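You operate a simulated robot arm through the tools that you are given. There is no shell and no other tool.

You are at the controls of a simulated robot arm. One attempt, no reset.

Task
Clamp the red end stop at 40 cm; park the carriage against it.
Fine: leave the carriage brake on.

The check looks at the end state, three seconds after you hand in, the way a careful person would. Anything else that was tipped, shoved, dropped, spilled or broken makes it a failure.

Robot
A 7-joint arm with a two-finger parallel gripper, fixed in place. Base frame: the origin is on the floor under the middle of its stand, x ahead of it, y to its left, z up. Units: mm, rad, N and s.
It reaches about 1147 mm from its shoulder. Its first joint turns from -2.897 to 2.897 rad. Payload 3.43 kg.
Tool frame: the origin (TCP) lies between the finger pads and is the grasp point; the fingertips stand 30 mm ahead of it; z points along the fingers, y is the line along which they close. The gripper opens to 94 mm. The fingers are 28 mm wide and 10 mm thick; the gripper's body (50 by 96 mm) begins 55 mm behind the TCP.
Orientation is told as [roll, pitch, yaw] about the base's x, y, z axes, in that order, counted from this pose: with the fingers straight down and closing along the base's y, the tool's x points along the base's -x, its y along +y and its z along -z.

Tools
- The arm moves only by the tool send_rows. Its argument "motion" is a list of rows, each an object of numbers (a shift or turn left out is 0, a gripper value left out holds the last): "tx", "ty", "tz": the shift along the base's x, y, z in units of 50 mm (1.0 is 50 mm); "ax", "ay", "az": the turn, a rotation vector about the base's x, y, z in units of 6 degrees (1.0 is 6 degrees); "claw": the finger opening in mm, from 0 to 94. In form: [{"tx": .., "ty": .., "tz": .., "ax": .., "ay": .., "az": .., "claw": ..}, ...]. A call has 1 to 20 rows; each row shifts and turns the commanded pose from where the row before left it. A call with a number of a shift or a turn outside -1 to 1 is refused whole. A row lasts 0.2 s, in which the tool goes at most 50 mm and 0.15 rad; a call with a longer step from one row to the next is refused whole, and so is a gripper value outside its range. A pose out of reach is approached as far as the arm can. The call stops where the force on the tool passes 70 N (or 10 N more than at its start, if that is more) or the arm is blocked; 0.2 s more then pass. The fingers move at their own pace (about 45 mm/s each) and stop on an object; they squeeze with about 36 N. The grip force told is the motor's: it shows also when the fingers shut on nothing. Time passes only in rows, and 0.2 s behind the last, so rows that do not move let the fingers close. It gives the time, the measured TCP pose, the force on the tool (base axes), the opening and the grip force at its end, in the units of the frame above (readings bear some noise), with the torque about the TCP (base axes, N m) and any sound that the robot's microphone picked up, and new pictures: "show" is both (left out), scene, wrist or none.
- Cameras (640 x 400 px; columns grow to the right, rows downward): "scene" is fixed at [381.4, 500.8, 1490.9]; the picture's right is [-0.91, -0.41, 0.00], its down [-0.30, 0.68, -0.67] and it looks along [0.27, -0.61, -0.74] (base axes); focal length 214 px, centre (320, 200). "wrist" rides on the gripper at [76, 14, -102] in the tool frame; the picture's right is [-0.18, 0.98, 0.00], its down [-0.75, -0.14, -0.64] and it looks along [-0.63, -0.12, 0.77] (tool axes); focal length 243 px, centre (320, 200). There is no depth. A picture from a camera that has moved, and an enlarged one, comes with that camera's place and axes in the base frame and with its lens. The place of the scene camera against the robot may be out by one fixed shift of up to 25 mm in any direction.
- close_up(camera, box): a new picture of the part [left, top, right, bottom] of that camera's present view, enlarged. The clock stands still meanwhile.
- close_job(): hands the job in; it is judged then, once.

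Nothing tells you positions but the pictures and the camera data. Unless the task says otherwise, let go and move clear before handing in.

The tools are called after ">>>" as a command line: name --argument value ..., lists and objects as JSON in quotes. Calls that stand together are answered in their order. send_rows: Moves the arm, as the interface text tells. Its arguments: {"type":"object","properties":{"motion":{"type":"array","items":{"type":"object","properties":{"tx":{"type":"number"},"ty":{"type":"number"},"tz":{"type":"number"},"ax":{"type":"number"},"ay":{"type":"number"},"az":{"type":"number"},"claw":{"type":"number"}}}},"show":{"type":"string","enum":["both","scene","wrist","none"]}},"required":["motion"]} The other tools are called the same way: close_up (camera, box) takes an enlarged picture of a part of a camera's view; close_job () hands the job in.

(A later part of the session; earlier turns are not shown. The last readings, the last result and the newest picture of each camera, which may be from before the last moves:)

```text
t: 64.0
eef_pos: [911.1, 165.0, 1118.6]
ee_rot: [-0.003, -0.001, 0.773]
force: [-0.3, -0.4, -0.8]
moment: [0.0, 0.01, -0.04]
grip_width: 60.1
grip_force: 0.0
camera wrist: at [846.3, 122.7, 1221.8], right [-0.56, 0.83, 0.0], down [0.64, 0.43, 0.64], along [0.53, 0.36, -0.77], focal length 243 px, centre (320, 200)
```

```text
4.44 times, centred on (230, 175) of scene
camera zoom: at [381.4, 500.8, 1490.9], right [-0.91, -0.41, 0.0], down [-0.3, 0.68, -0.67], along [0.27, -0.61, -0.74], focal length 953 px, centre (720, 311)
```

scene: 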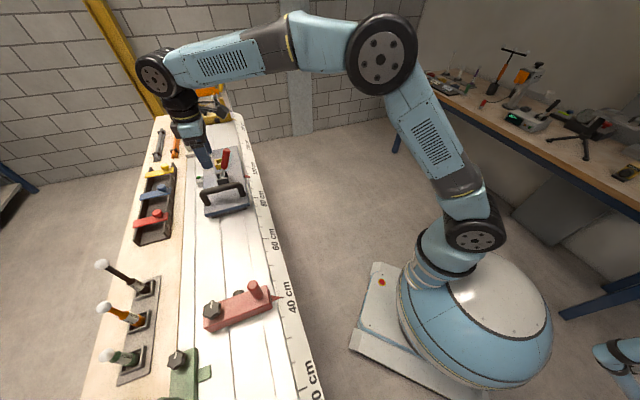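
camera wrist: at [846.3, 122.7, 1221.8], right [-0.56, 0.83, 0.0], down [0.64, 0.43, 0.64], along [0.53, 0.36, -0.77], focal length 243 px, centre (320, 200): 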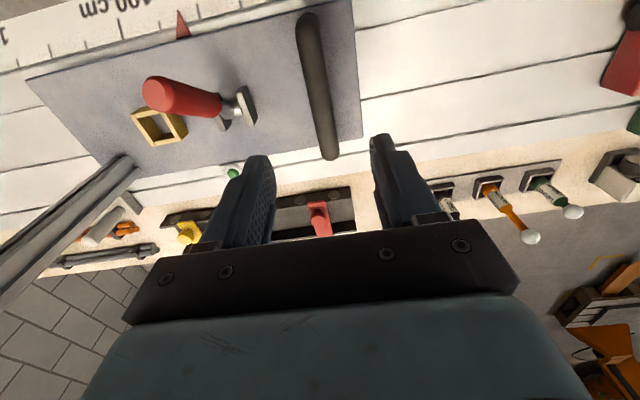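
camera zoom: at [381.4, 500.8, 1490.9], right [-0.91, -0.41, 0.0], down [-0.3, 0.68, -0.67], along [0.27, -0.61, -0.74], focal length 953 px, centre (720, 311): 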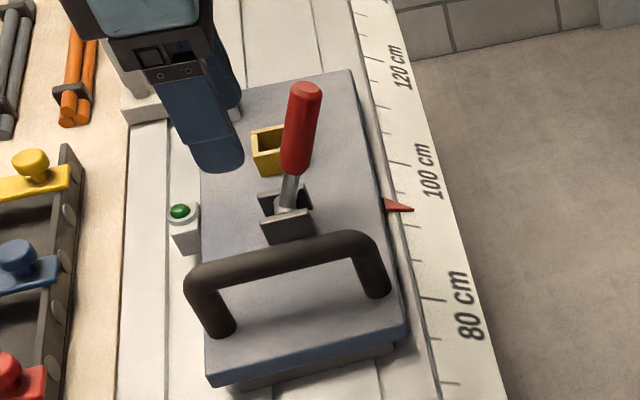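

The red lever tip is near (950, 57, 1047), pivot near s 887, v 84, z 928. I'll move above the lever, fingers straddling it along the rail direction (parallel to its pivot axis).

>>> send_rows --motion '[{"tx": 0.33, "ty": -0.655}, {"tx": 0.33, "ty": -0.655}, {"tx": 0.33, "ty": -0.655}, {}]' --show "wrist"

>>> close_up --camera "wrist" --box '[200, 20, 440, 220]'

```text
t: 65.0
eef_pos: [957.3, 69.5, 1119.6]
ee_rot: [0.001, 0.001, 0.775]
force: [0.1, 0.3, 0.5]
moment: [-0.02, 0.01, 0.0]
grip_width: 60.4
grip_force: 0.1
camera wrist: at [893.3, 26.2, 1222.5], right [-0.56, 0.83, 0.0], down [0.64, 0.43, 0.64], along [0.53, 0.36, -0.77], focal length 243 px, centre (320, 200)
```

wrist: 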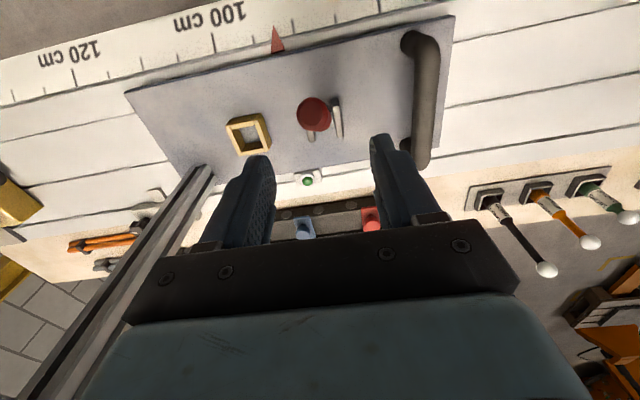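

```text
2.00 times, centred on (320, 120) of wrist
camera zoom: at [893.3, 26.2, 1222.5], right [-0.56, 0.83, 0.0], down [0.64, 0.43, 0.64], along [0.53, 0.36, -0.77], focal length 485 px, centre (320, 360)
```

zoom: 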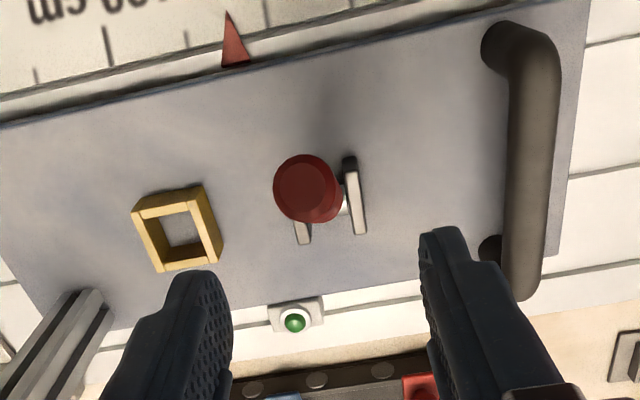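

Tip confirmed near (952, 58). I'll shift a few mm and descend so the fingers straddle the red grip, then check.

>>> send_rows --motion '[{"tx": 0.06, "ty": -0.055, "tz": -0.6}, {"tz": -0.6}, {"tz": -0.6}, {"tz": -0.27}, {}]' --show "wrist"

>>> close_up --camera "wrist" --box '[200, 60, 440, 250]'

```text
t: 66.2
eef_pos: [961.5, 61.9, 1014.1]
ee_rot: [0.001, 0.0, 0.775]
force: [-0.8, 0.2, 0.1]
moment: [0.01, -0.03, 0.01]
grip_width: 60.0
grip_force: 0.1
camera wrist: at [897.6, 19.9, 1116.8], right [-0.56, 0.83, 0.0], down [0.64, 0.43, 0.64], along [0.53, 0.36, -0.77], focal length 243 px, centre (320, 200)
```

wrist: 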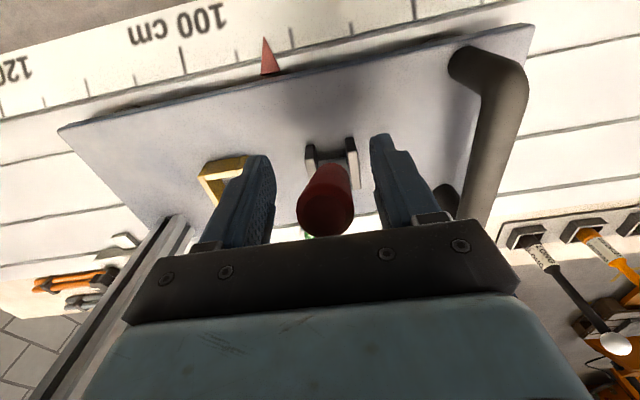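

```text
2.11 times, centred on (320, 155) of wrist
camera zoom: at [897.6, 19.9, 1116.8], right [-0.56, 0.83, 0.0], down [0.64, 0.43, 0.64], along [0.53, 0.36, -0.77], focal length 511 px, centre (320, 295)
```

zoom: 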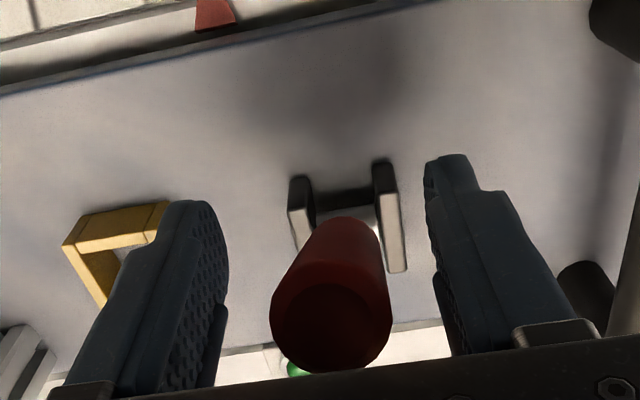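

The lever is centred between the fingers. I'll close on it and swing it in small steps along its arc away from the robot, watching the force.

>>> send_rows --motion '[{"claw": 5}, {}, {}, {}]' --show "none"

>>> send_rows --motion '[{"tx": 0.109, "ty": 0.109, "tz": 0.062}, {"tx": 0.11, "ty": 0.11, "tz": 0.048}, {}]' --show "wrist"

```text
t: 67.2
eef_pos: [960.5, 65.9, 1014.7]
ee_rot: [0.003, -0.001, 0.776]
force: [-29.0, 24.3, -3.2]
moment: [-0.79, -0.41, -0.27]
grip_width: 27.0
grip_force: 44.9
```

```text
t: 68.0
eef_pos: [973.1, 76.6, 1021.8]
ee_rot: [0.0, -0.001, 0.775]
force: [-30.5, 29.6, -8.6]
moment: [-0.97, -0.7, -0.4]
grip_width: 29.1
grip_force: 20.8
camera wrist: at [908.0, 34.1, 1124.2], right [-0.56, 0.83, 0.0], down [0.64, 0.43, 0.64], along [0.53, 0.36, -0.77], focal length 243 px, centre (320, 200)
```

wrist: 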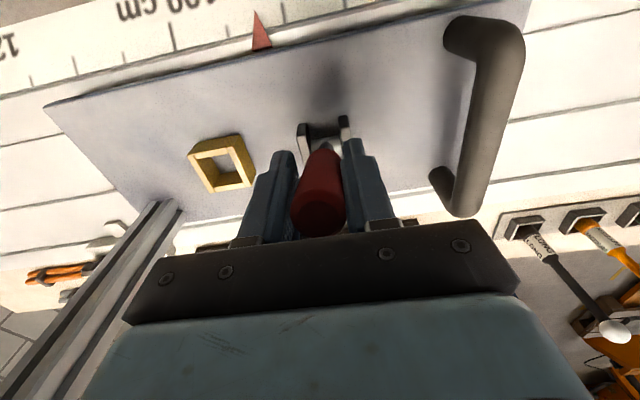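

The lever is moving with little resistance, but there's a sideways preload of ~38 N along the rail from off-centre gripping. I'll relieve that and continue the swing.

>>> send_rows --motion '[{"tx": -0.07, "ty": 0.07}, {}, {"tx": 0.114, "ty": 0.114, "tz": 0.03}, {"tx": 0.115, "ty": 0.115, "tz": 0.018}, {}]' --show "wrist"

>>> close_up --camera "wrist" --box '[200, 60, 440, 250]'

```text
t: 69.2
eef_pos: [980.7, 87.3, 1025.0]
ee_rot: [-0.003, -0.003, 0.773]
force: [-9.0, -13.7, 12.6]
moment: [-0.73, 0.73, -0.08]
grip_width: 26.5
grip_force: 45.1
camera wrist: at [915.7, 45.6, 1127.6], right [-0.55, 0.83, 0.0], down [0.64, 0.43, 0.64], along [0.54, 0.36, -0.77], focal length 243 px, centre (320, 200)
```

wrist: 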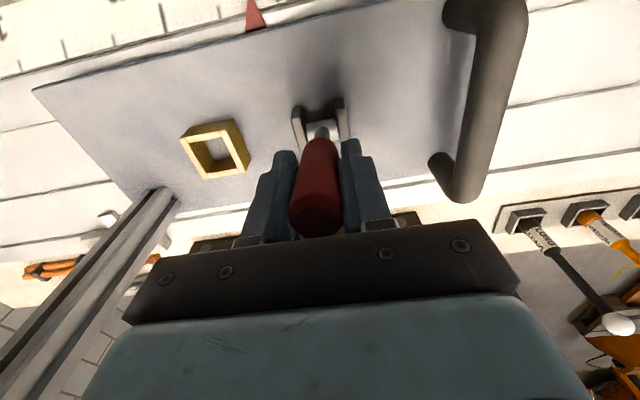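

```text
2.11 times, centred on (320, 155) of wrist
camera zoom: at [915.7, 45.6, 1127.6], right [-0.55, 0.83, 0.0], down [0.64, 0.43, 0.64], along [0.54, 0.36, -0.77], focal length 511 px, centre (320, 295)
```

zoom: 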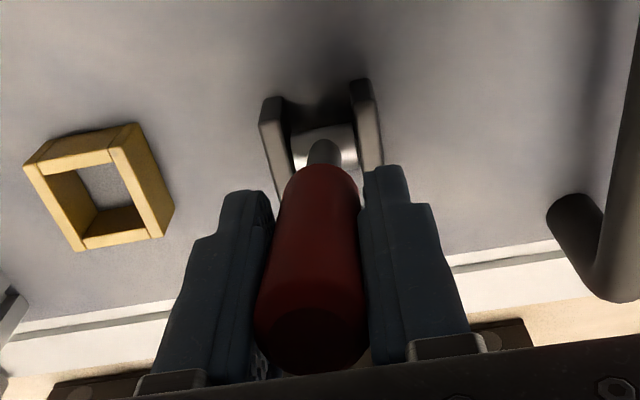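

The lever is near upright, resisting with about 16 N. I'll continue on the arc to the far side.

>>> send_rows --motion '[{"tx": 0.116, "ty": 0.116, "tz": 0.006}, {"tx": 0.116, "ty": 0.116, "tz": -0.008}, {}]' --show "none"

>>> send_rows --motion '[{"tx": 0.114, "ty": 0.114, "tz": -0.024}, {"tx": 0.114, "ty": 0.114, "tz": -0.036}, {}]' --show "wrist"

>>> close_up --camera "wrist" --box '[200, 60, 440, 250]'

```text
t: 70.0
eef_pos: [992.6, 100.8, 1025.9]
ee_rot: [-0.002, -0.003, 0.773]
force: [-9.6, -7.3, 27.2]
moment: [-0.82, 0.89, -0.03]
grip_width: 26.2
grip_force: 45.0
```

```text
t: 70.8
eef_pos: [1003.3, 112.8, 1024.1]
ee_rot: [-0.002, -0.006, 0.776]
force: [2.4, -1.6, 43.2]
moment: [-0.79, 0.7, -0.02]
grip_width: 25.3
grip_force: 44.8
camera wrist: at [938.1, 70.0, 1125.6], right [-0.56, 0.83, 0.0], down [0.63, 0.42, 0.65], along [0.54, 0.36, -0.76], focal length 243 px, centre (320, 200)
```

wrist: 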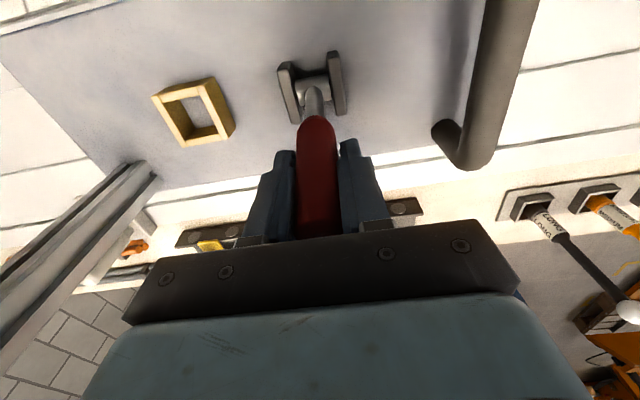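

```text
2.11 times, centred on (320, 155) of wrist
camera zoom: at [938.1, 70.0, 1125.6], right [-0.56, 0.83, 0.0], down [0.63, 0.42, 0.65], along [0.54, 0.36, -0.76], focal length 511 px, centre (320, 295)
```

zoom: 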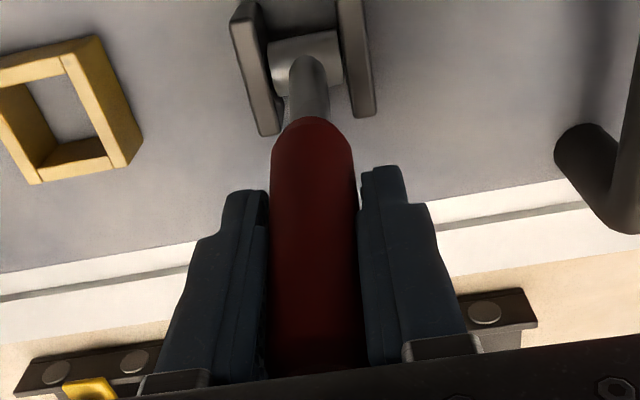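

The arc fit puts the pivot at about v 92, z 931, and the lever is now about 11° past vertical. I'll raise the commanded height to match the true arc and keep going.

>>> send_rows --motion '[{"tx": 0.08, "ty": 0.08, "tz": 0.09}, {"tx": 0.08, "ty": 0.08, "tz": -0.02}, {}]' --show "none"

>>> send_rows --motion '[{"tx": 0.09, "ty": 0.09, "tz": -0.05}, {}]' --show "none"

>>> send_rows --motion '[{"tx": 0.09, "ty": 0.09, "tz": -0.055}, {}]' --show "wrist"

```text
t: 71.6
eef_pos: [1012.5, 118.7, 1020.3]
ee_rot: [0.002, 0.007, 0.773]
force: [-17.1, -13.3, -4.7]
moment: [-1.38, 0.77, 0.12]
grip_width: 24.9
grip_force: 45.0
```

```text
t: 72.2
eef_pos: [1017.2, 123.4, 1019.4]
ee_rot: [0.003, 0.004, 0.775]
force: [-23.1, -27.2, -17.7]
moment: [-1.73, 1.34, -0.08]
grip_width: 25.6
grip_force: 45.0
```

```text
t: 72.7
eef_pos: [1020.5, 122.0, 1017.9]
ee_rot: [0.001, 0.009, 0.769]
force: [-12.8, -12.8, 6.4]
moment: [-0.01, -0.37, 0.41]
grip_width: 26.1
grip_force: 45.0
stopped in row 2: the force on the tool passed its limit at 74 N (the readings are from after the stop); the commanded pose is now the measured one
camera wrist: at [955.8, 80.6, 1121.4], right [-0.55, 0.83, 0.0], down [0.64, 0.43, 0.64], along [0.53, 0.35, -0.77], focal length 243 px, centre (320, 200)
```

wrist: 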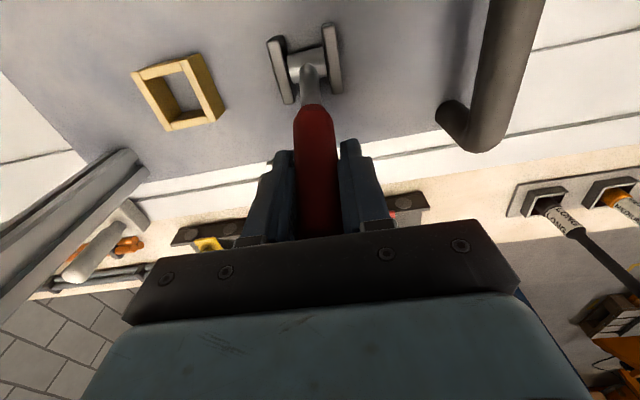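

The lever reached its end stop on the far side (force limit tripped at v ≈ 129). I'll release it, rise straight up and check that it stays there.

>>> send_rows --motion '[{"tx": -0.03, "ty": -0.03}, {"claw": 60}, {}, {}, {"tz": 0.8}, {"tz": 0.8}, {"tz": 0.5}, {}]' --show "both"

>>> close_up --camera "wrist" --box '[200, 0, 440, 240]'

>>> close_up --camera "scene" --box '[170, 120, 290, 220]'

```text
t: 74.5
eef_pos: [1020.3, 124.9, 1122.0]
ee_rot: [0.002, 0.006, 0.772]
force: [0.0, 0.5, -0.2]
moment: [0.01, 0.0, 0.04]
grip_width: 60.1
grip_force: 0.1
camera wrist: at [955.3, 81.8, 1224.7], right [-0.55, 0.83, 0.0], down [0.64, 0.43, 0.64], along [0.53, 0.35, -0.77], focal length 243 px, centre (320, 200)
```

scene: 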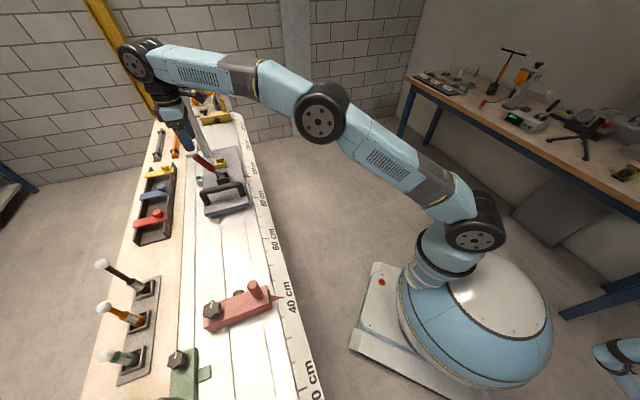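
wrist: 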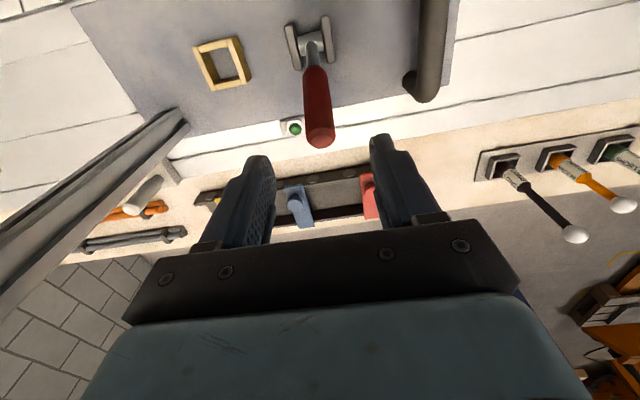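

```text
1.67 times, centred on (320, 120) of wrist
camera zoom: at [955.3, 81.8, 1224.7], right [-0.55, 0.83, 0.0], down [0.64, 0.43, 0.64], along [0.53, 0.35, -0.77], focal length 404 px, centre (320, 333)
```

zoom: 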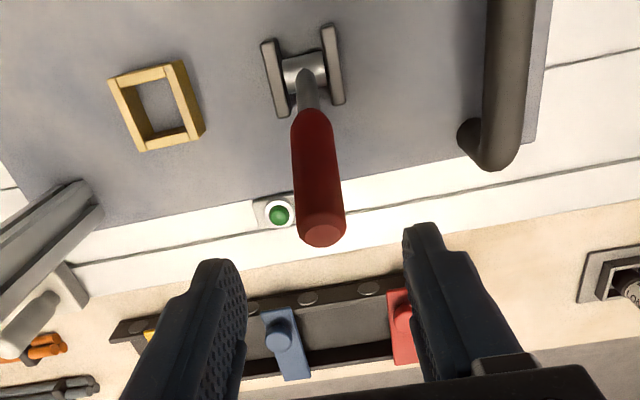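

```text
4.00 times, centred on (230, 170) of scene
camera zoom: at [381.4, 500.8, 1490.9], right [-0.91, -0.41, 0.0], down [-0.3, 0.68, -0.67], along [0.27, -0.61, -0.74], focal length 858 px, centre (680, 320)
```

zoom: 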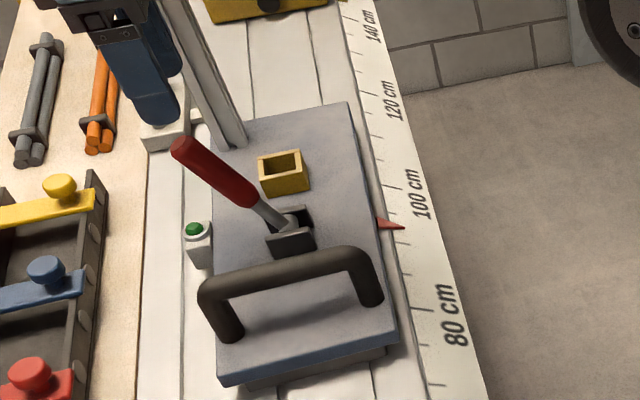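

The lever stays over on the far side, so the brake should now be off. I'll return to the bail, grip it and see whether the carriage moves toward the stop.

>>> send_rows --motion '[{"tx": -0.727, "ty": 0.267}, {"tx": -0.727, "ty": 0.267}, {"tx": -0.727, "ty": 0.267}, {}, {"tz": -0.7}, {"tz": -0.7}, {"tz": -0.7}, {"tz": -0.4}, {"tz": -0.36}, {}]' --show "wrist"

>>> close_up --camera "wrist" --box '[200, 60, 440, 250]'

```text
t: 76.7
eef_pos: [909.2, 163.4, 980.1]
ee_rot: [0.003, 0.007, 0.772]
force: [0.6, -0.7, -0.1]
moment: [0.01, -0.02, 0.0]
grip_width: 60.3
grip_force: 0.2
camera wrist: at [845.4, 121.7, 1082.9], right [-0.55, 0.83, 0.0], down [0.64, 0.43, 0.64], along [0.53, 0.35, -0.77], focal length 243 px, centre (320, 200)
```

wrist: 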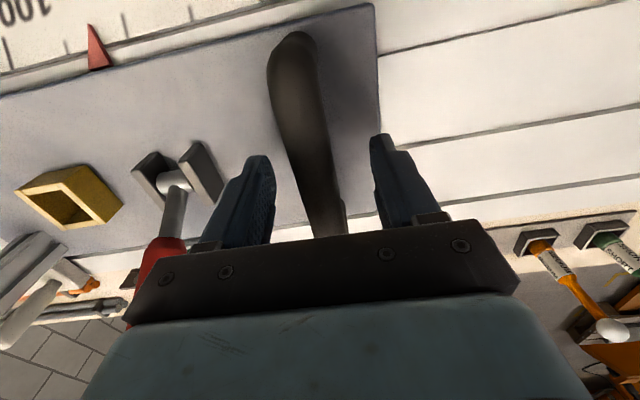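

```text
2.11 times, centred on (320, 155) of wrist
camera zoom: at [845.4, 121.7, 1082.9], right [-0.55, 0.83, 0.0], down [0.64, 0.43, 0.64], along [0.53, 0.35, -0.77], focal length 511 px, centre (320, 295)
```

zoom: 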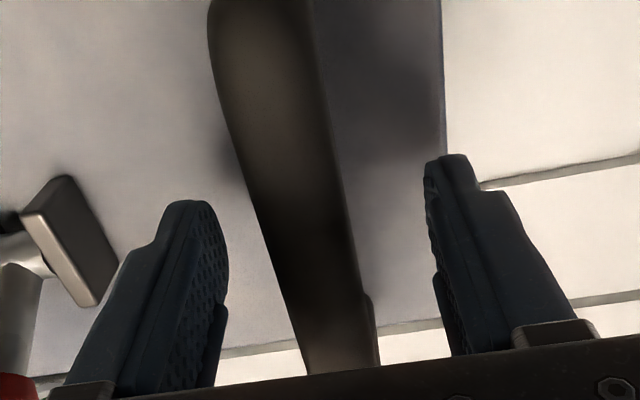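

Bar is between the fingers. Closing and trying a small move toward lower numbers.

>>> send_rows --motion '[{"claw": 5}, {}, {}, {}]' --show "none"

>>> send_rows --motion '[{"tx": -0.06, "ty": 0.06}, {"tx": -0.06, "ty": 0.06}, {"tx": -0.06, "ty": 0.06}, {}]' --show "wrist"

```text
t: 77.7
eef_pos: [911.4, 164.6, 979.9]
ee_rot: [0.0, 0.007, 0.771]
force: [2.2, -2.6, -0.5]
moment: [0.13, -0.06, 0.91]
grip_width: 25.4
grip_force: 44.9
```

```text
t: 78.7
eef_pos: [900.9, 172.9, 979.4]
ee_rot: [0.0, 0.009, 0.772]
force: [-0.1, -3.5, 7.2]
moment: [-0.14, 0.05, 0.96]
grip_width: 25.4
grip_force: 45.1
camera wrist: at [836.2, 130.7, 1082.9], right [-0.55, 0.83, 0.0], down [0.64, 0.43, 0.64], along [0.53, 0.35, -0.77], focal length 243 px, centre (320, 200)
```

wrist: 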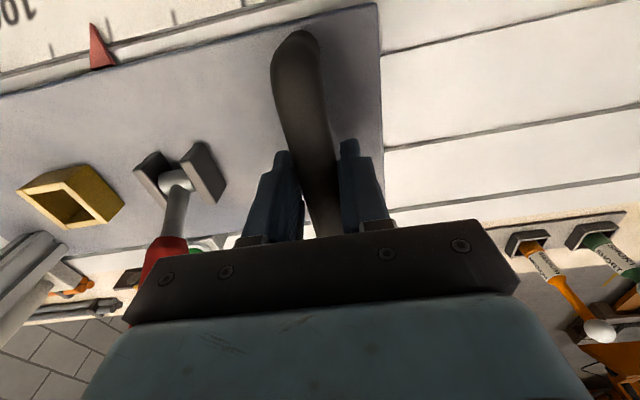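

The carriage rolls freely now. I'll bring it along the rail in a smooth, slow move, stopping well short of the red stop.

>>> send_rows --motion '[{"tx": -0.1, "ty": 0.1}, {"tx": -0.2, "ty": 0.202}, {"tx": -0.21, "ty": 0.212}, {"tx": -0.21, "ty": 0.212}, {"tx": -0.21, "ty": 0.212}, {"tx": -0.21, "ty": 0.212}, {"tx": -0.21, "ty": 0.212}, {"tx": -0.21, "ty": 0.212}, {"tx": -0.21, "ty": 0.212}, {"tx": -0.21, "ty": 0.212}, {"tx": -0.2, "ty": 0.202}, {"tx": -0.1, "ty": 0.1}, {}]' --show "both"

```text
t: 81.5
eef_pos: [787.0, 287.2, 980.0]
ee_rot: [0.002, 0.007, 0.771]
force: [-13.9, -14.6, 10.7]
moment: [-0.33, 0.2, 0.98]
grip_width: 25.5
grip_force: 45.2
camera wrist: at [722.3, 244.9, 1083.2], right [-0.55, 0.83, 0.0], down [0.64, 0.43, 0.64], along [0.53, 0.35, -0.77], focal length 243 px, centre (320, 200)
```

scene: 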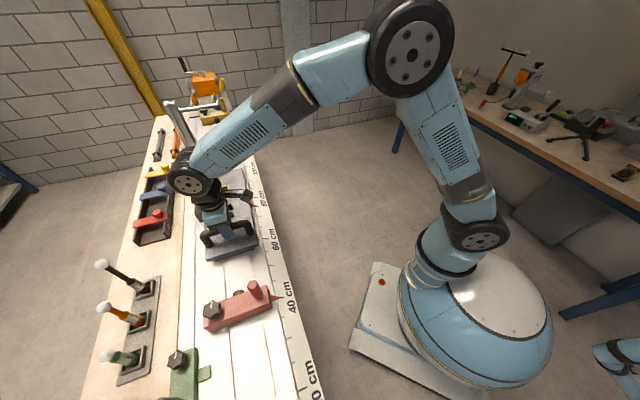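
wrist: 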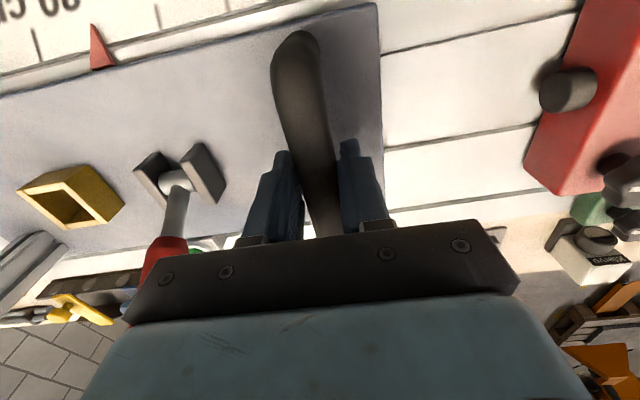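

Gap to the red bumper looks about 110 mm. I'll move another 85 mm, relieving a small sideways load, then approach slowly.

>>> send_rows --motion '[{"tx": -0.12, "ty": 0.07}, {"tx": -0.2, "ty": 0.2}, {"tx": -0.2, "ty": 0.2}, {"tx": -0.2, "ty": 0.2}, {"tx": -0.2, "ty": 0.2}, {"tx": -0.2, "ty": 0.2}, {"tx": -0.1, "ty": 0.1}, {}]' --show "both"

>>> close_up --camera "wrist" --box '[340, 0, 540, 200]'

```text
t: 83.3
eef_pos: [726.5, 347.0, 980.3]
ee_rot: [0.002, 0.007, 0.772]
force: [9.5, 7.9, 8.3]
moment: [0.07, -0.05, 1.01]
grip_width: 25.0
grip_force: 45.3
camera wrist: at [661.5, 305.2, 1083.1], right [-0.55, 0.83, 0.0], down [0.64, 0.43, 0.64], along [0.53, 0.35, -0.77], focal length 243 px, centre (320, 200)
```

scene: 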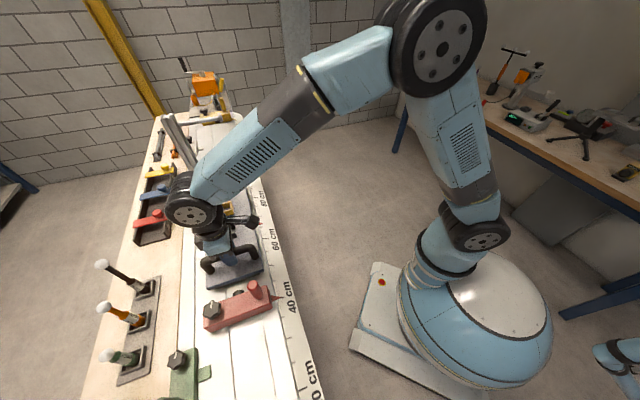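
wrist: 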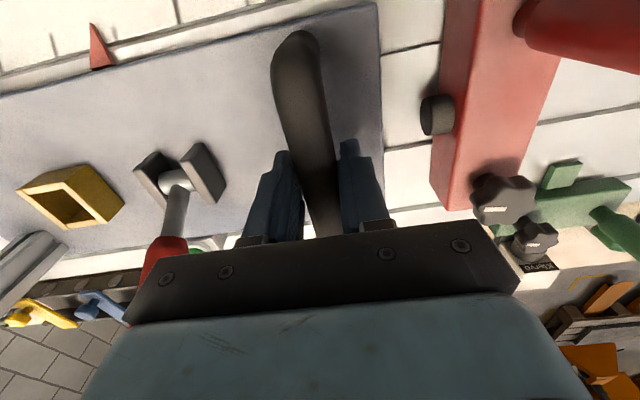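

```text
2.00 times, centred on (440, 100) of wrist
camera zoom: at [661.5, 305.2, 1083.1], right [-0.55, 0.83, 0.0], down [0.64, 0.43, 0.64], along [0.53, 0.35, -0.77], focal length 485 px, centre (80, 400)
```

zoom: 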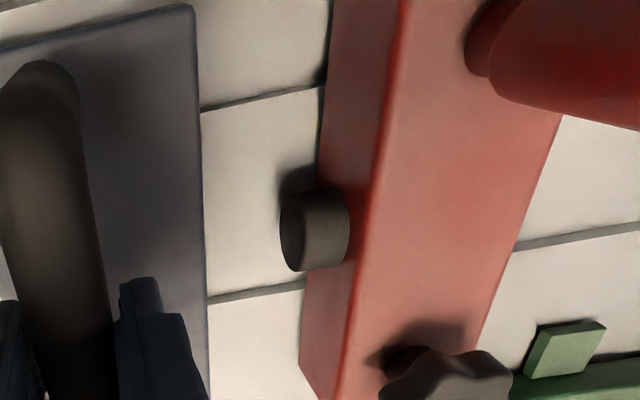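

About 26 mm remain between the plate and the bumper. Approaching slowly now.

>>> send_rows --motion '[{"tx": -0.04, "ty": 0.04}, {"tx": -0.05, "ty": 0.05}, {"tx": -0.05, "ty": 0.05}, {"tx": -0.05, "ty": 0.05}, {"tx": -0.05, "ty": 0.05}, {"tx": -0.04, "ty": 0.04}, {}]' --show "wrist"

>>> close_up --camera "wrist" --box '[340, 0, 540, 200]'

```text
t: 84.9
eef_pos: [713.3, 359.5, 979.2]
ee_rot: [0.0, 0.008, 0.771]
force: [14.2, 11.6, 22.4]
moment: [-0.06, 0.0, 0.99]
grip_width: 25.0
grip_force: 44.8
camera wrist: at [648.0, 318.6, 1083.1], right [-0.55, 0.83, 0.0], down [0.64, 0.43, 0.64], along [0.53, 0.35, -0.77], focal length 243 px, centre (320, 200)
```

wrist: 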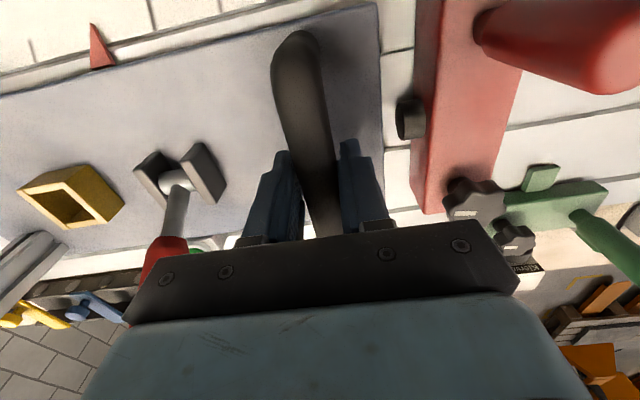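

```text
2.00 times, centred on (440, 100) of wrist
camera zoom: at [648.0, 318.6, 1083.1], right [-0.55, 0.83, 0.0], down [0.64, 0.43, 0.64], along [0.53, 0.35, -0.77], focal length 485 px, centre (80, 400)
```

zoom: 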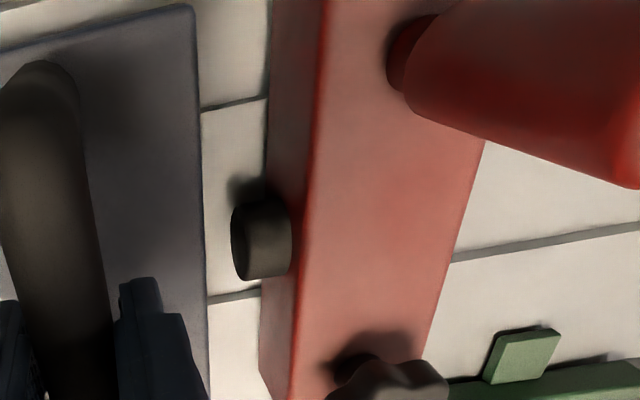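

About 9 mm left. Small steps to contact.

>>> send_rows --motion '[{"tx": -0.03, "ty": 0.025}, {"tx": -0.03, "ty": 0.025}, {"tx": -0.03, "ty": 0.025}, {}]' --show "none"

>>> send_rows --motion '[{"tx": -0.03, "ty": 0.03}, {}]' --show "none"

>>> send_rows --motion '[{"tx": -0.03, "ty": 0.03}, {}]' --show "wrist"

>>> close_up --camera "wrist" --box '[340, 0, 540, 200]'

```text
t: 85.9
eef_pos: [709.5, 364.5, 979.6]
ee_rot: [-0.001, 0.005, 0.771]
force: [22.0, 18.1, 31.0]
moment: [0.19, -0.18, 1.04]
grip_width: 25.3
grip_force: 45.1
```

```text
t: 86.5
eef_pos: [708.2, 366.5, 980.3]
ee_rot: [0.002, 0.005, 0.772]
force: [22.1, 18.0, 28.9]
moment: [0.14, -0.1, 1.01]
grip_width: 25.1
grip_force: 44.9
```

```text
t: 87.1
eef_pos: [704.9, 368.0, 979.1]
ee_rot: [-0.001, 0.004, 0.772]
force: [19.6, 15.2, 30.7]
moment: [0.03, -0.01, 0.95]
grip_width: 25.3
grip_force: 44.9
camera wrist: at [641.0, 325.5, 1083.0], right [-0.55, 0.83, 0.0], down [0.64, 0.43, 0.64], along [0.53, 0.35, -0.77], focal length 243 px, centre (320, 200)
```

wrist: 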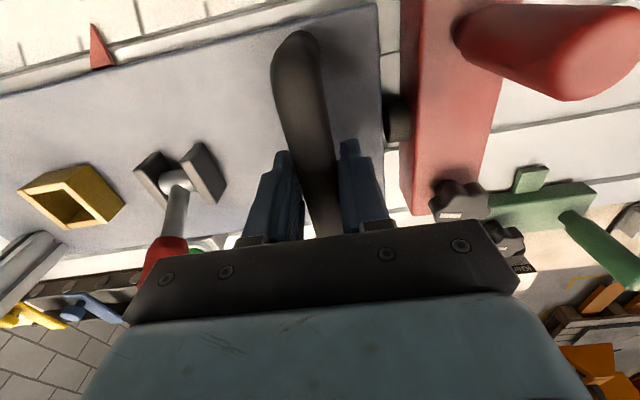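

```text
2.00 times, centred on (440, 100) of wrist
camera zoom: at [641.0, 325.5, 1083.0], right [-0.55, 0.83, 0.0], down [0.64, 0.43, 0.64], along [0.53, 0.35, -0.77], focal length 485 px, centre (80, 400)
```

zoom: 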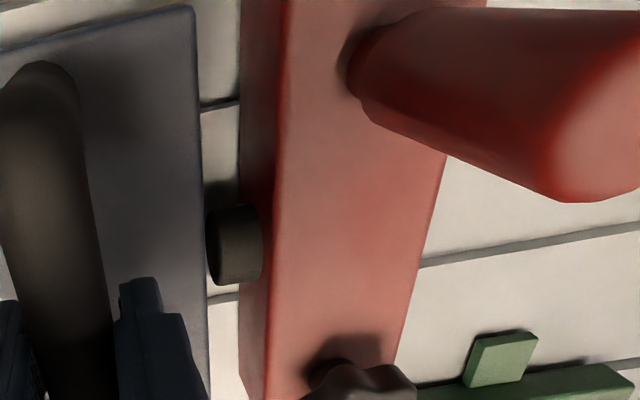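

Not in contact yet (along-rail force is only ~3 N); I'll relieve the sideways and vertical loads and continue in 2 mm steps.

>>> send_rows --motion '[{"tx": 0.04, "ty": 0.04, "tz": 0.05}, {}]' --show "none"

>>> send_rows --motion '[{"tx": -0.03, "ty": 0.03}, {}]' --show "none"

>>> send_rows --motion '[{"tx": -0.03, "ty": 0.03}, {}]' --show "none"

>>> send_rows --motion '[{"tx": -0.03, "ty": 0.03}, {}]' --show "wrist"

>>> close_up --camera "wrist" --box '[340, 0, 540, 200]'

```text
t: 87.7
eef_pos: [706.1, 367.8, 979.2]
ee_rot: [0.001, 0.014, 0.77]
force: [-4.2, -3.8, 7.1]
moment: [-0.07, 0.15, 0.93]
grip_width: 25.1
grip_force: 44.8
```

```text
t: 88.3
eef_pos: [706.2, 368.9, 979.0]
ee_rot: [0.001, 0.012, 0.77]
force: [-12.4, -16.9, -6.7]
moment: [-0.31, 0.1, 0.97]
grip_width: 25.4
grip_force: 44.7
```

```text
t: 88.9
eef_pos: [704.0, 370.6, 981.4]
ee_rot: [0.002, 0.013, 0.772]
force: [-20.3, -23.6, -21.0]
moment: [-0.13, 0.09, 0.98]
grip_width: 25.3
grip_force: 44.9
```

```text
t: 89.5
eef_pos: [703.6, 371.2, 982.3]
ee_rot: [-0.001, 0.009, 0.771]
force: [-14.3, -27.9, -18.3]
moment: [-0.03, 0.14, 0.95]
grip_width: 24.0
grip_force: 44.9
camera wrist: at [638.7, 329.4, 1085.2], right [-0.55, 0.83, 0.0], down [0.64, 0.43, 0.64], along [0.53, 0.35, -0.77], focal length 243 px, centre (320, 200)
```

wrist: 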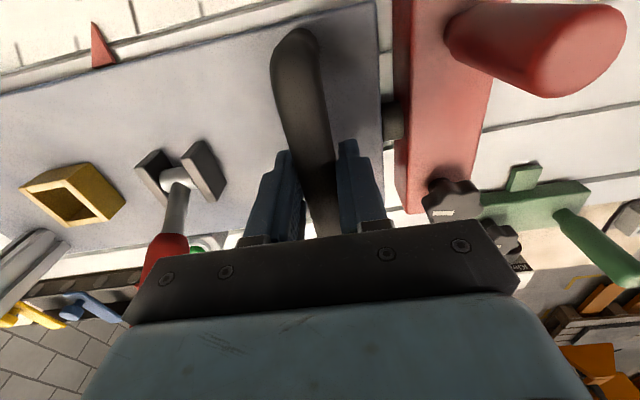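

```text
2.00 times, centred on (440, 100) of wrist
camera zoom: at [638.7, 329.4, 1085.2], right [-0.55, 0.83, 0.0], down [0.64, 0.43, 0.64], along [0.53, 0.35, -0.77], focal length 485 px, centre (80, 400)
```

zoom: 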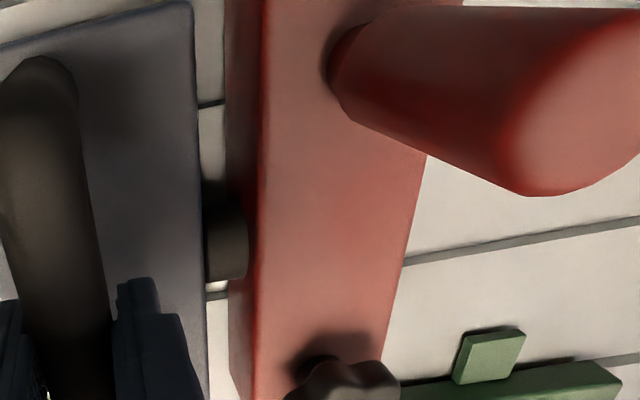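

The along-rail force has begun to rise (~10 N). One more small step to confirm contact, relieving the sideways load.

>>> send_rows --motion '[{"tx": -0.03, "ty": -0.03, "tz": -0.025}, {}]' --show "none"

>>> send_rows --motion '[{"tx": -0.02, "ty": 0.02}, {}]' --show "none"

>>> send_rows --motion '[{"tx": -0.02, "ty": 0.02}, {}]' --show "wrist"

>>> close_up --camera "wrist" --box '[340, 0, 540, 200]'

```text
t: 90.1
eef_pos: [705.4, 371.5, 982.2]
ee_rot: [0.0, -0.002, 0.768]
force: [27.6, -7.7, 24.8]
moment: [0.17, -0.11, 1.1]
grip_width: 22.0
grip_force: 45.7
```

```text
t: 90.9
eef_pos: [704.6, 370.7, 983.1]
ee_rot: [-0.004, -0.001, 0.77]
force: [5.6, -5.4, -4.1]
moment: [0.1, -0.06, 1.35]
grip_width: 22.3
grip_force: 44.5
stopped in row 2: the force on the tool passed its limit at 71 N (the readings are from after the stop); the commanded pose is now the measured one
```

```text
t: 91.5
eef_pos: [704.0, 370.9, 984.2]
ee_rot: [-0.003, -0.001, 0.768]
force: [17.9, -16.2, -6.0]
moment: [-0.16, -0.15, 1.26]
grip_width: 22.1
grip_force: 44.7
camera wrist: at [638.5, 330.0, 1086.4], right [-0.55, 0.84, 0.0], down [0.64, 0.42, 0.64], along [0.54, 0.35, -0.77], focal length 243 px, centre (320, 200)
```

wrist: 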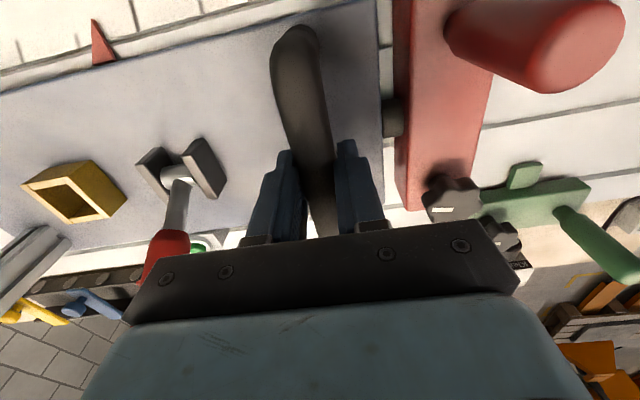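

```text
2.00 times, centred on (440, 100) of wrist
camera zoom: at [638.5, 330.0, 1086.4], right [-0.55, 0.84, 0.0], down [0.64, 0.42, 0.64], along [0.54, 0.35, -0.77], focal length 485 px, centre (80, 400)
```

zoom: 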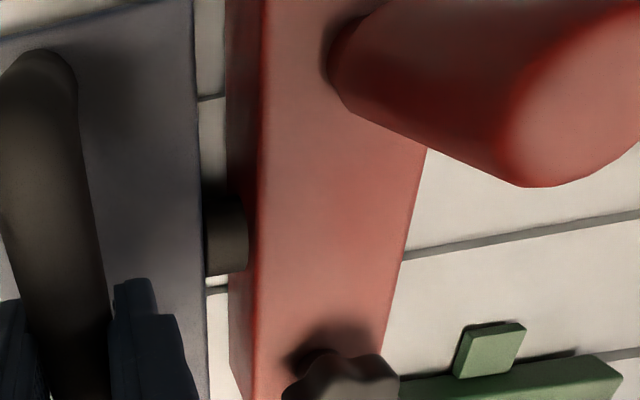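

Contact is solid: the force hit 70 N with no further motion, so the carriage is against the bumper. I'll ease off the push, release the bail, rise, and go above the brake lever.

>>> send_rows --motion '[{"tx": 0.02, "ty": -0.02}, {"claw": 60}, {}, {}, {"tz": 0.7}, {"tz": 0.8}, {"tz": 0.8}, {"tz": 0.45}, {"tx": 0.7, "ty": -0.27}, {"tx": 0.7, "ty": -0.27}, {"tx": 0.7, "ty": -0.28}, {}]' --show "both"

>>> close_up --camera "wrist" --box '[200, 0, 440, 240]'

>>> close_up --camera "scene" --box '[150, 220, 310, 340]'

```text
t: 94.1
eef_pos: [808.8, 330.9, 1121.3]
ee_rot: [-0.002, 0.0, 0.77]
force: [0.1, -0.4, -0.4]
moment: [-0.03, 0.0, 0.05]
grip_width: 60.0
grip_force: 0.0
camera wrist: at [743.4, 289.4, 1223.6], right [-0.55, 0.83, 0.0], down [0.64, 0.42, 0.64], along [0.54, 0.35, -0.77], focal length 243 px, centre (320, 200)
```

scene: 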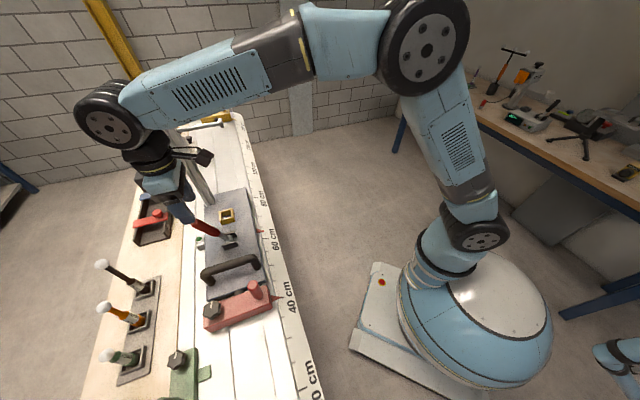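
wrist: 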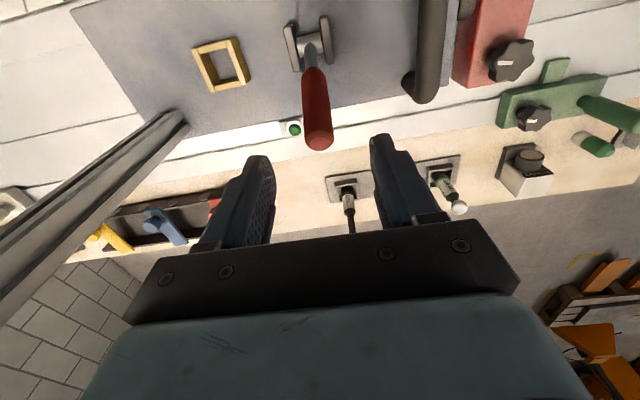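

```text
1.67 times, centred on (320, 120) of wrist
camera zoom: at [743.4, 289.4, 1223.6], right [-0.55, 0.83, 0.0], down [0.64, 0.42, 0.64], along [0.54, 0.35, -0.77], focal length 404 px, centre (320, 333)
```

zoom: 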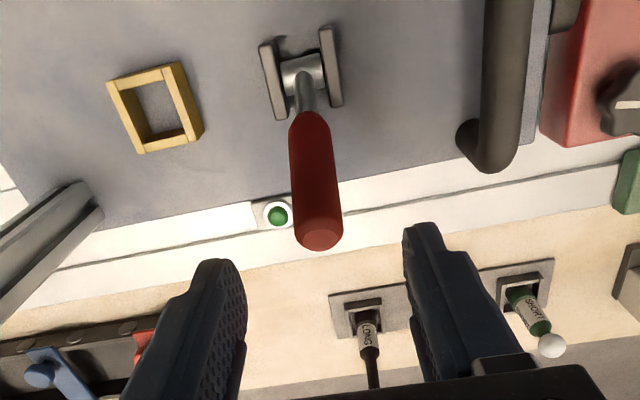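

```text
3.33 times, centred on (230, 280) of scene
camera zoom: at [381.4, 500.8, 1490.9], right [-0.91, -0.41, 0.0], down [-0.3, 0.68, -0.67], along [0.27, -0.61, -0.74], focal length 715 px, centre (620, -67)
```

zoom: 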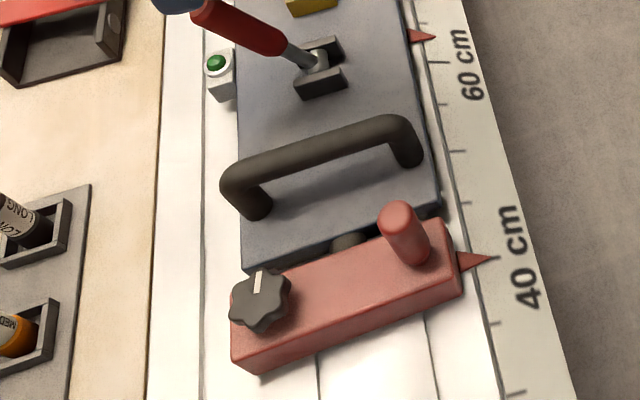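

The red pointer is still at 40 cm and the carriage sits against the bumper. The lever is centred below; I'll descend with a slight bias toward the stop so gripping presses the carriage against it, and check.

>>> send_rows --motion '[{"tx": -0.02, "ty": 0.02, "tz": -0.6}, {"tz": -0.6}, {"tz": -0.6}, {"tz": -0.27}, {}]' --show "wrist"

>>> close_up --camera "wrist" --box '[200, 60, 440, 250]'

```text
t: 95.3
eef_pos: [807.4, 331.7, 1017.6]
ee_rot: [-0.003, -0.002, 0.77]
force: [-0.4, -0.6, -0.7]
moment: [0.04, 0.01, 0.01]
grip_width: 60.1
grip_force: 0.1
camera wrist: at [742.0, 289.6, 1120.3], right [-0.55, 0.83, 0.0], down [0.64, 0.42, 0.64], along [0.54, 0.35, -0.77], focal length 243 px, centre (320, 200)
```

wrist: 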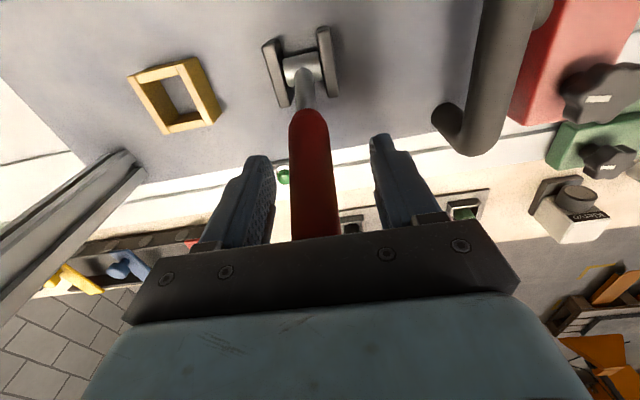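

```text
2.11 times, centred on (320, 155) of wrist
camera zoom: at [742.0, 289.6, 1120.3], right [-0.55, 0.83, 0.0], down [0.64, 0.42, 0.64], along [0.54, 0.35, -0.77], focal length 511 px, centre (320, 295)
```

zoom: 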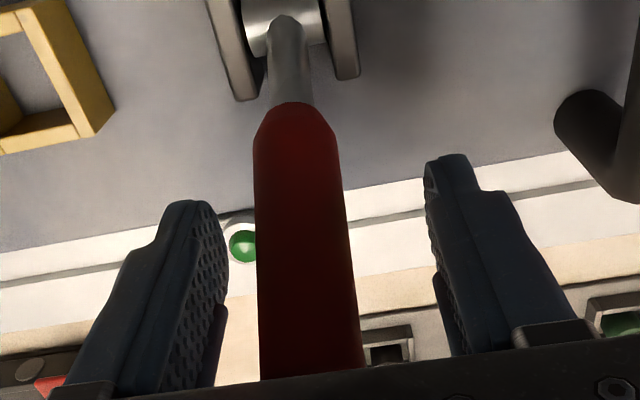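

The lever is about 4 mm toward higher s from the grasp centre; I'll halve that offset so the grip presses the carriage gently (≈10–15 N) toward the stop, then close.

>>> send_rows --motion '[{"tx": 0.028, "ty": -0.028}, {}, {"claw": 5}, {}, {}, {}]' --show "wrist"

```text
t: 96.7
eef_pos: [811.0, 328.4, 1019.1]
ee_rot: [-0.003, -0.002, 0.768]
force: [11.4, -9.2, 2.5]
moment: [0.18, 0.19, -0.14]
grip_width: 26.6
grip_force: 45.3
camera wrist: at [744.3, 287.4, 1120.6], right [-0.55, 0.84, 0.0], down [0.64, 0.42, 0.64], along [0.54, 0.35, -0.77], focal length 243 px, centre (320, 200)
```

wrist: 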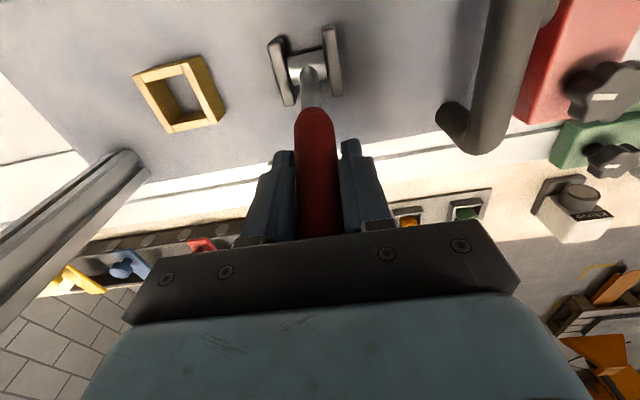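

The grip now presses the carriage toward the stop with about 15 N. Swinging the lever back along its arc toward the robot side.

>>> send_rows --motion '[{"tx": -0.11, "ty": -0.11, "tz": 0.054}, {"tx": -0.1145, "ty": -0.1145, "tz": 0.04}, {"tx": -0.1145, "ty": -0.1145, "tz": 0.026}, {}]' --show "none"

>>> send_rows --motion '[{"tx": -0.116, "ty": -0.116, "tz": 0.012}, {"tx": -0.116, "ty": -0.116, "tz": -0.002}, {"tx": -0.116, "ty": -0.116, "tz": -0.018}, {}]' --show "wrist"

```text
t: 97.7
eef_pos: [793.2, 311.5, 1026.6]
ee_rot: [-0.003, -0.006, 0.768]
force: [35.9, -12.3, 36.7]
moment: [0.98, -0.1, -0.2]
grip_width: 26.2
grip_force: 45.3
```

```text
t: 98.7
eef_pos: [777.9, 295.6, 1026.4]
ee_rot: [-0.006, -0.007, 0.767]
force: [36.5, -24.2, 50.0]
moment: [0.63, -0.94, -0.39]
grip_width: 25.5
grip_force: 44.8
camera wrist: at [709.3, 252.9, 1129.3], right [-0.55, 0.84, 0.0], down [0.64, 0.42, 0.65], along [0.54, 0.35, -0.76], focal length 243 px, centre (320, 200)
```

wrist: 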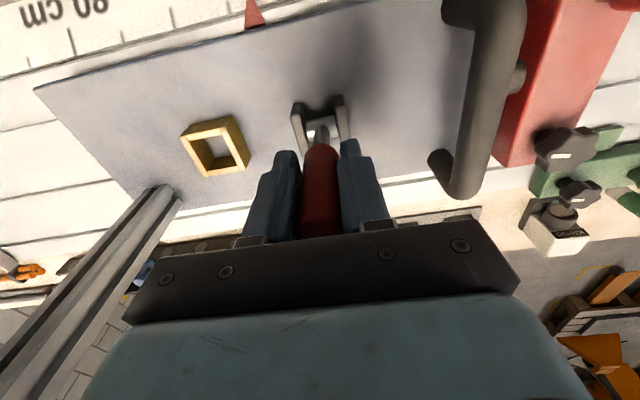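

I'm about 7° past vertical, but vertical and rail-direction loads have built up (50 N up, 43 N along). I'll relieve those and continue to the end.

>>> send_rows --motion '[{"tx": 0.04, "ty": -0.04, "tz": 0.09}, {}, {"tx": -0.1145, "ty": -0.1145, "tz": -0.02}, {"tx": -0.113, "ty": -0.113, "tz": -0.04}, {}]' --show "none"

>>> send_rows --motion '[{"tx": -0.1, "ty": -0.1, "tz": -0.055}, {}]' --show "wrist"

```text
t: 99.9
eef_pos: [765.2, 284.6, 1026.2]
ee_rot: [-0.001, 0.001, 0.77]
force: [14.4, -7.5, 7.6]
moment: [0.41, -0.39, -0.16]
grip_width: 24.2
grip_force: 45.1
```

```text
t: 100.5
eef_pos: [758.4, 280.3, 1024.4]
ee_rot: [-0.002, -0.002, 0.77]
force: [21.1, 1.8, 22.6]
moment: [2.15, -0.75, 0.19]
grip_width: 24.1
grip_force: 44.8
camera wrist: at [693.8, 236.7, 1126.2], right [-0.55, 0.83, 0.0], down [0.64, 0.42, 0.65], along [0.54, 0.36, -0.76], focal length 243 px, centre (320, 200)
```

wrist: 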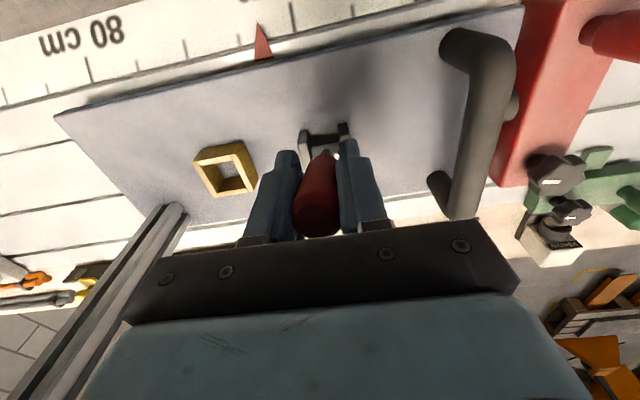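

>>> send_rows --motion '[{"tx": -0.09, "ty": -0.09, "tz": -0.03}, {}]' --show "none"

>>> send_rows --motion '[{"tx": -0.06, "ty": -0.06, "tz": -0.03}, {}]' --show "wrist"

>>> close_up --camera "wrist" --box '[200, 60, 440, 250]'

```text
t: 101.1
eef_pos: [754.5, 274.1, 1022.6]
ee_rot: [-0.002, -0.002, 0.77]
force: [16.1, 7.3, 25.6]
moment: [1.82, -1.37, 0.08]
grip_width: 24.8
grip_force: 45.3
```

```text
t: 101.7
eef_pos: [752.5, 271.6, 1019.2]
ee_rot: [0.0, -0.003, 0.768]
force: [12.2, 13.8, 19.5]
moment: [1.84, -1.32, 0.08]
grip_width: 25.4
grip_force: 45.0
camera wrist: at [685.9, 228.6, 1122.0], right [-0.55, 0.83, 0.0], down [0.64, 0.42, 0.64], along [0.54, 0.35, -0.77], focal length 243 px, centre (320, 200)
```

wrist: 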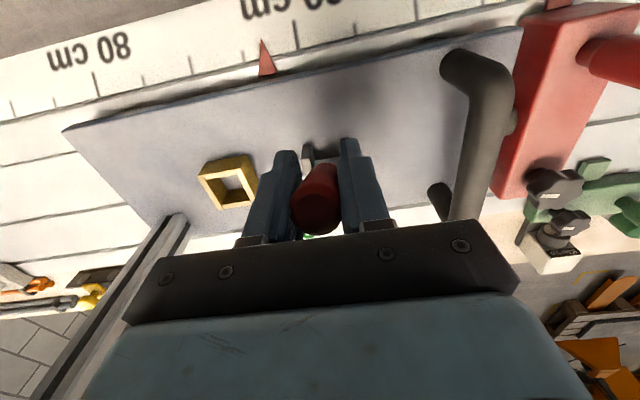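

```text
2.11 times, centred on (320, 155) of wrist
camera zoom: at [685.9, 228.6, 1122.0], right [-0.55, 0.83, 0.0], down [0.64, 0.42, 0.64], along [0.54, 0.35, -0.77], focal length 511 px, centre (320, 295)
```

zoom: 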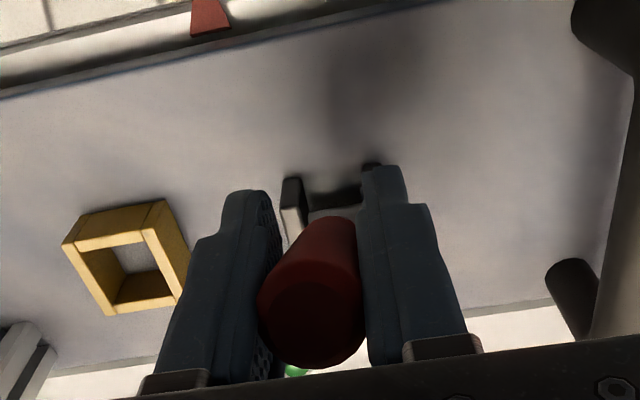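

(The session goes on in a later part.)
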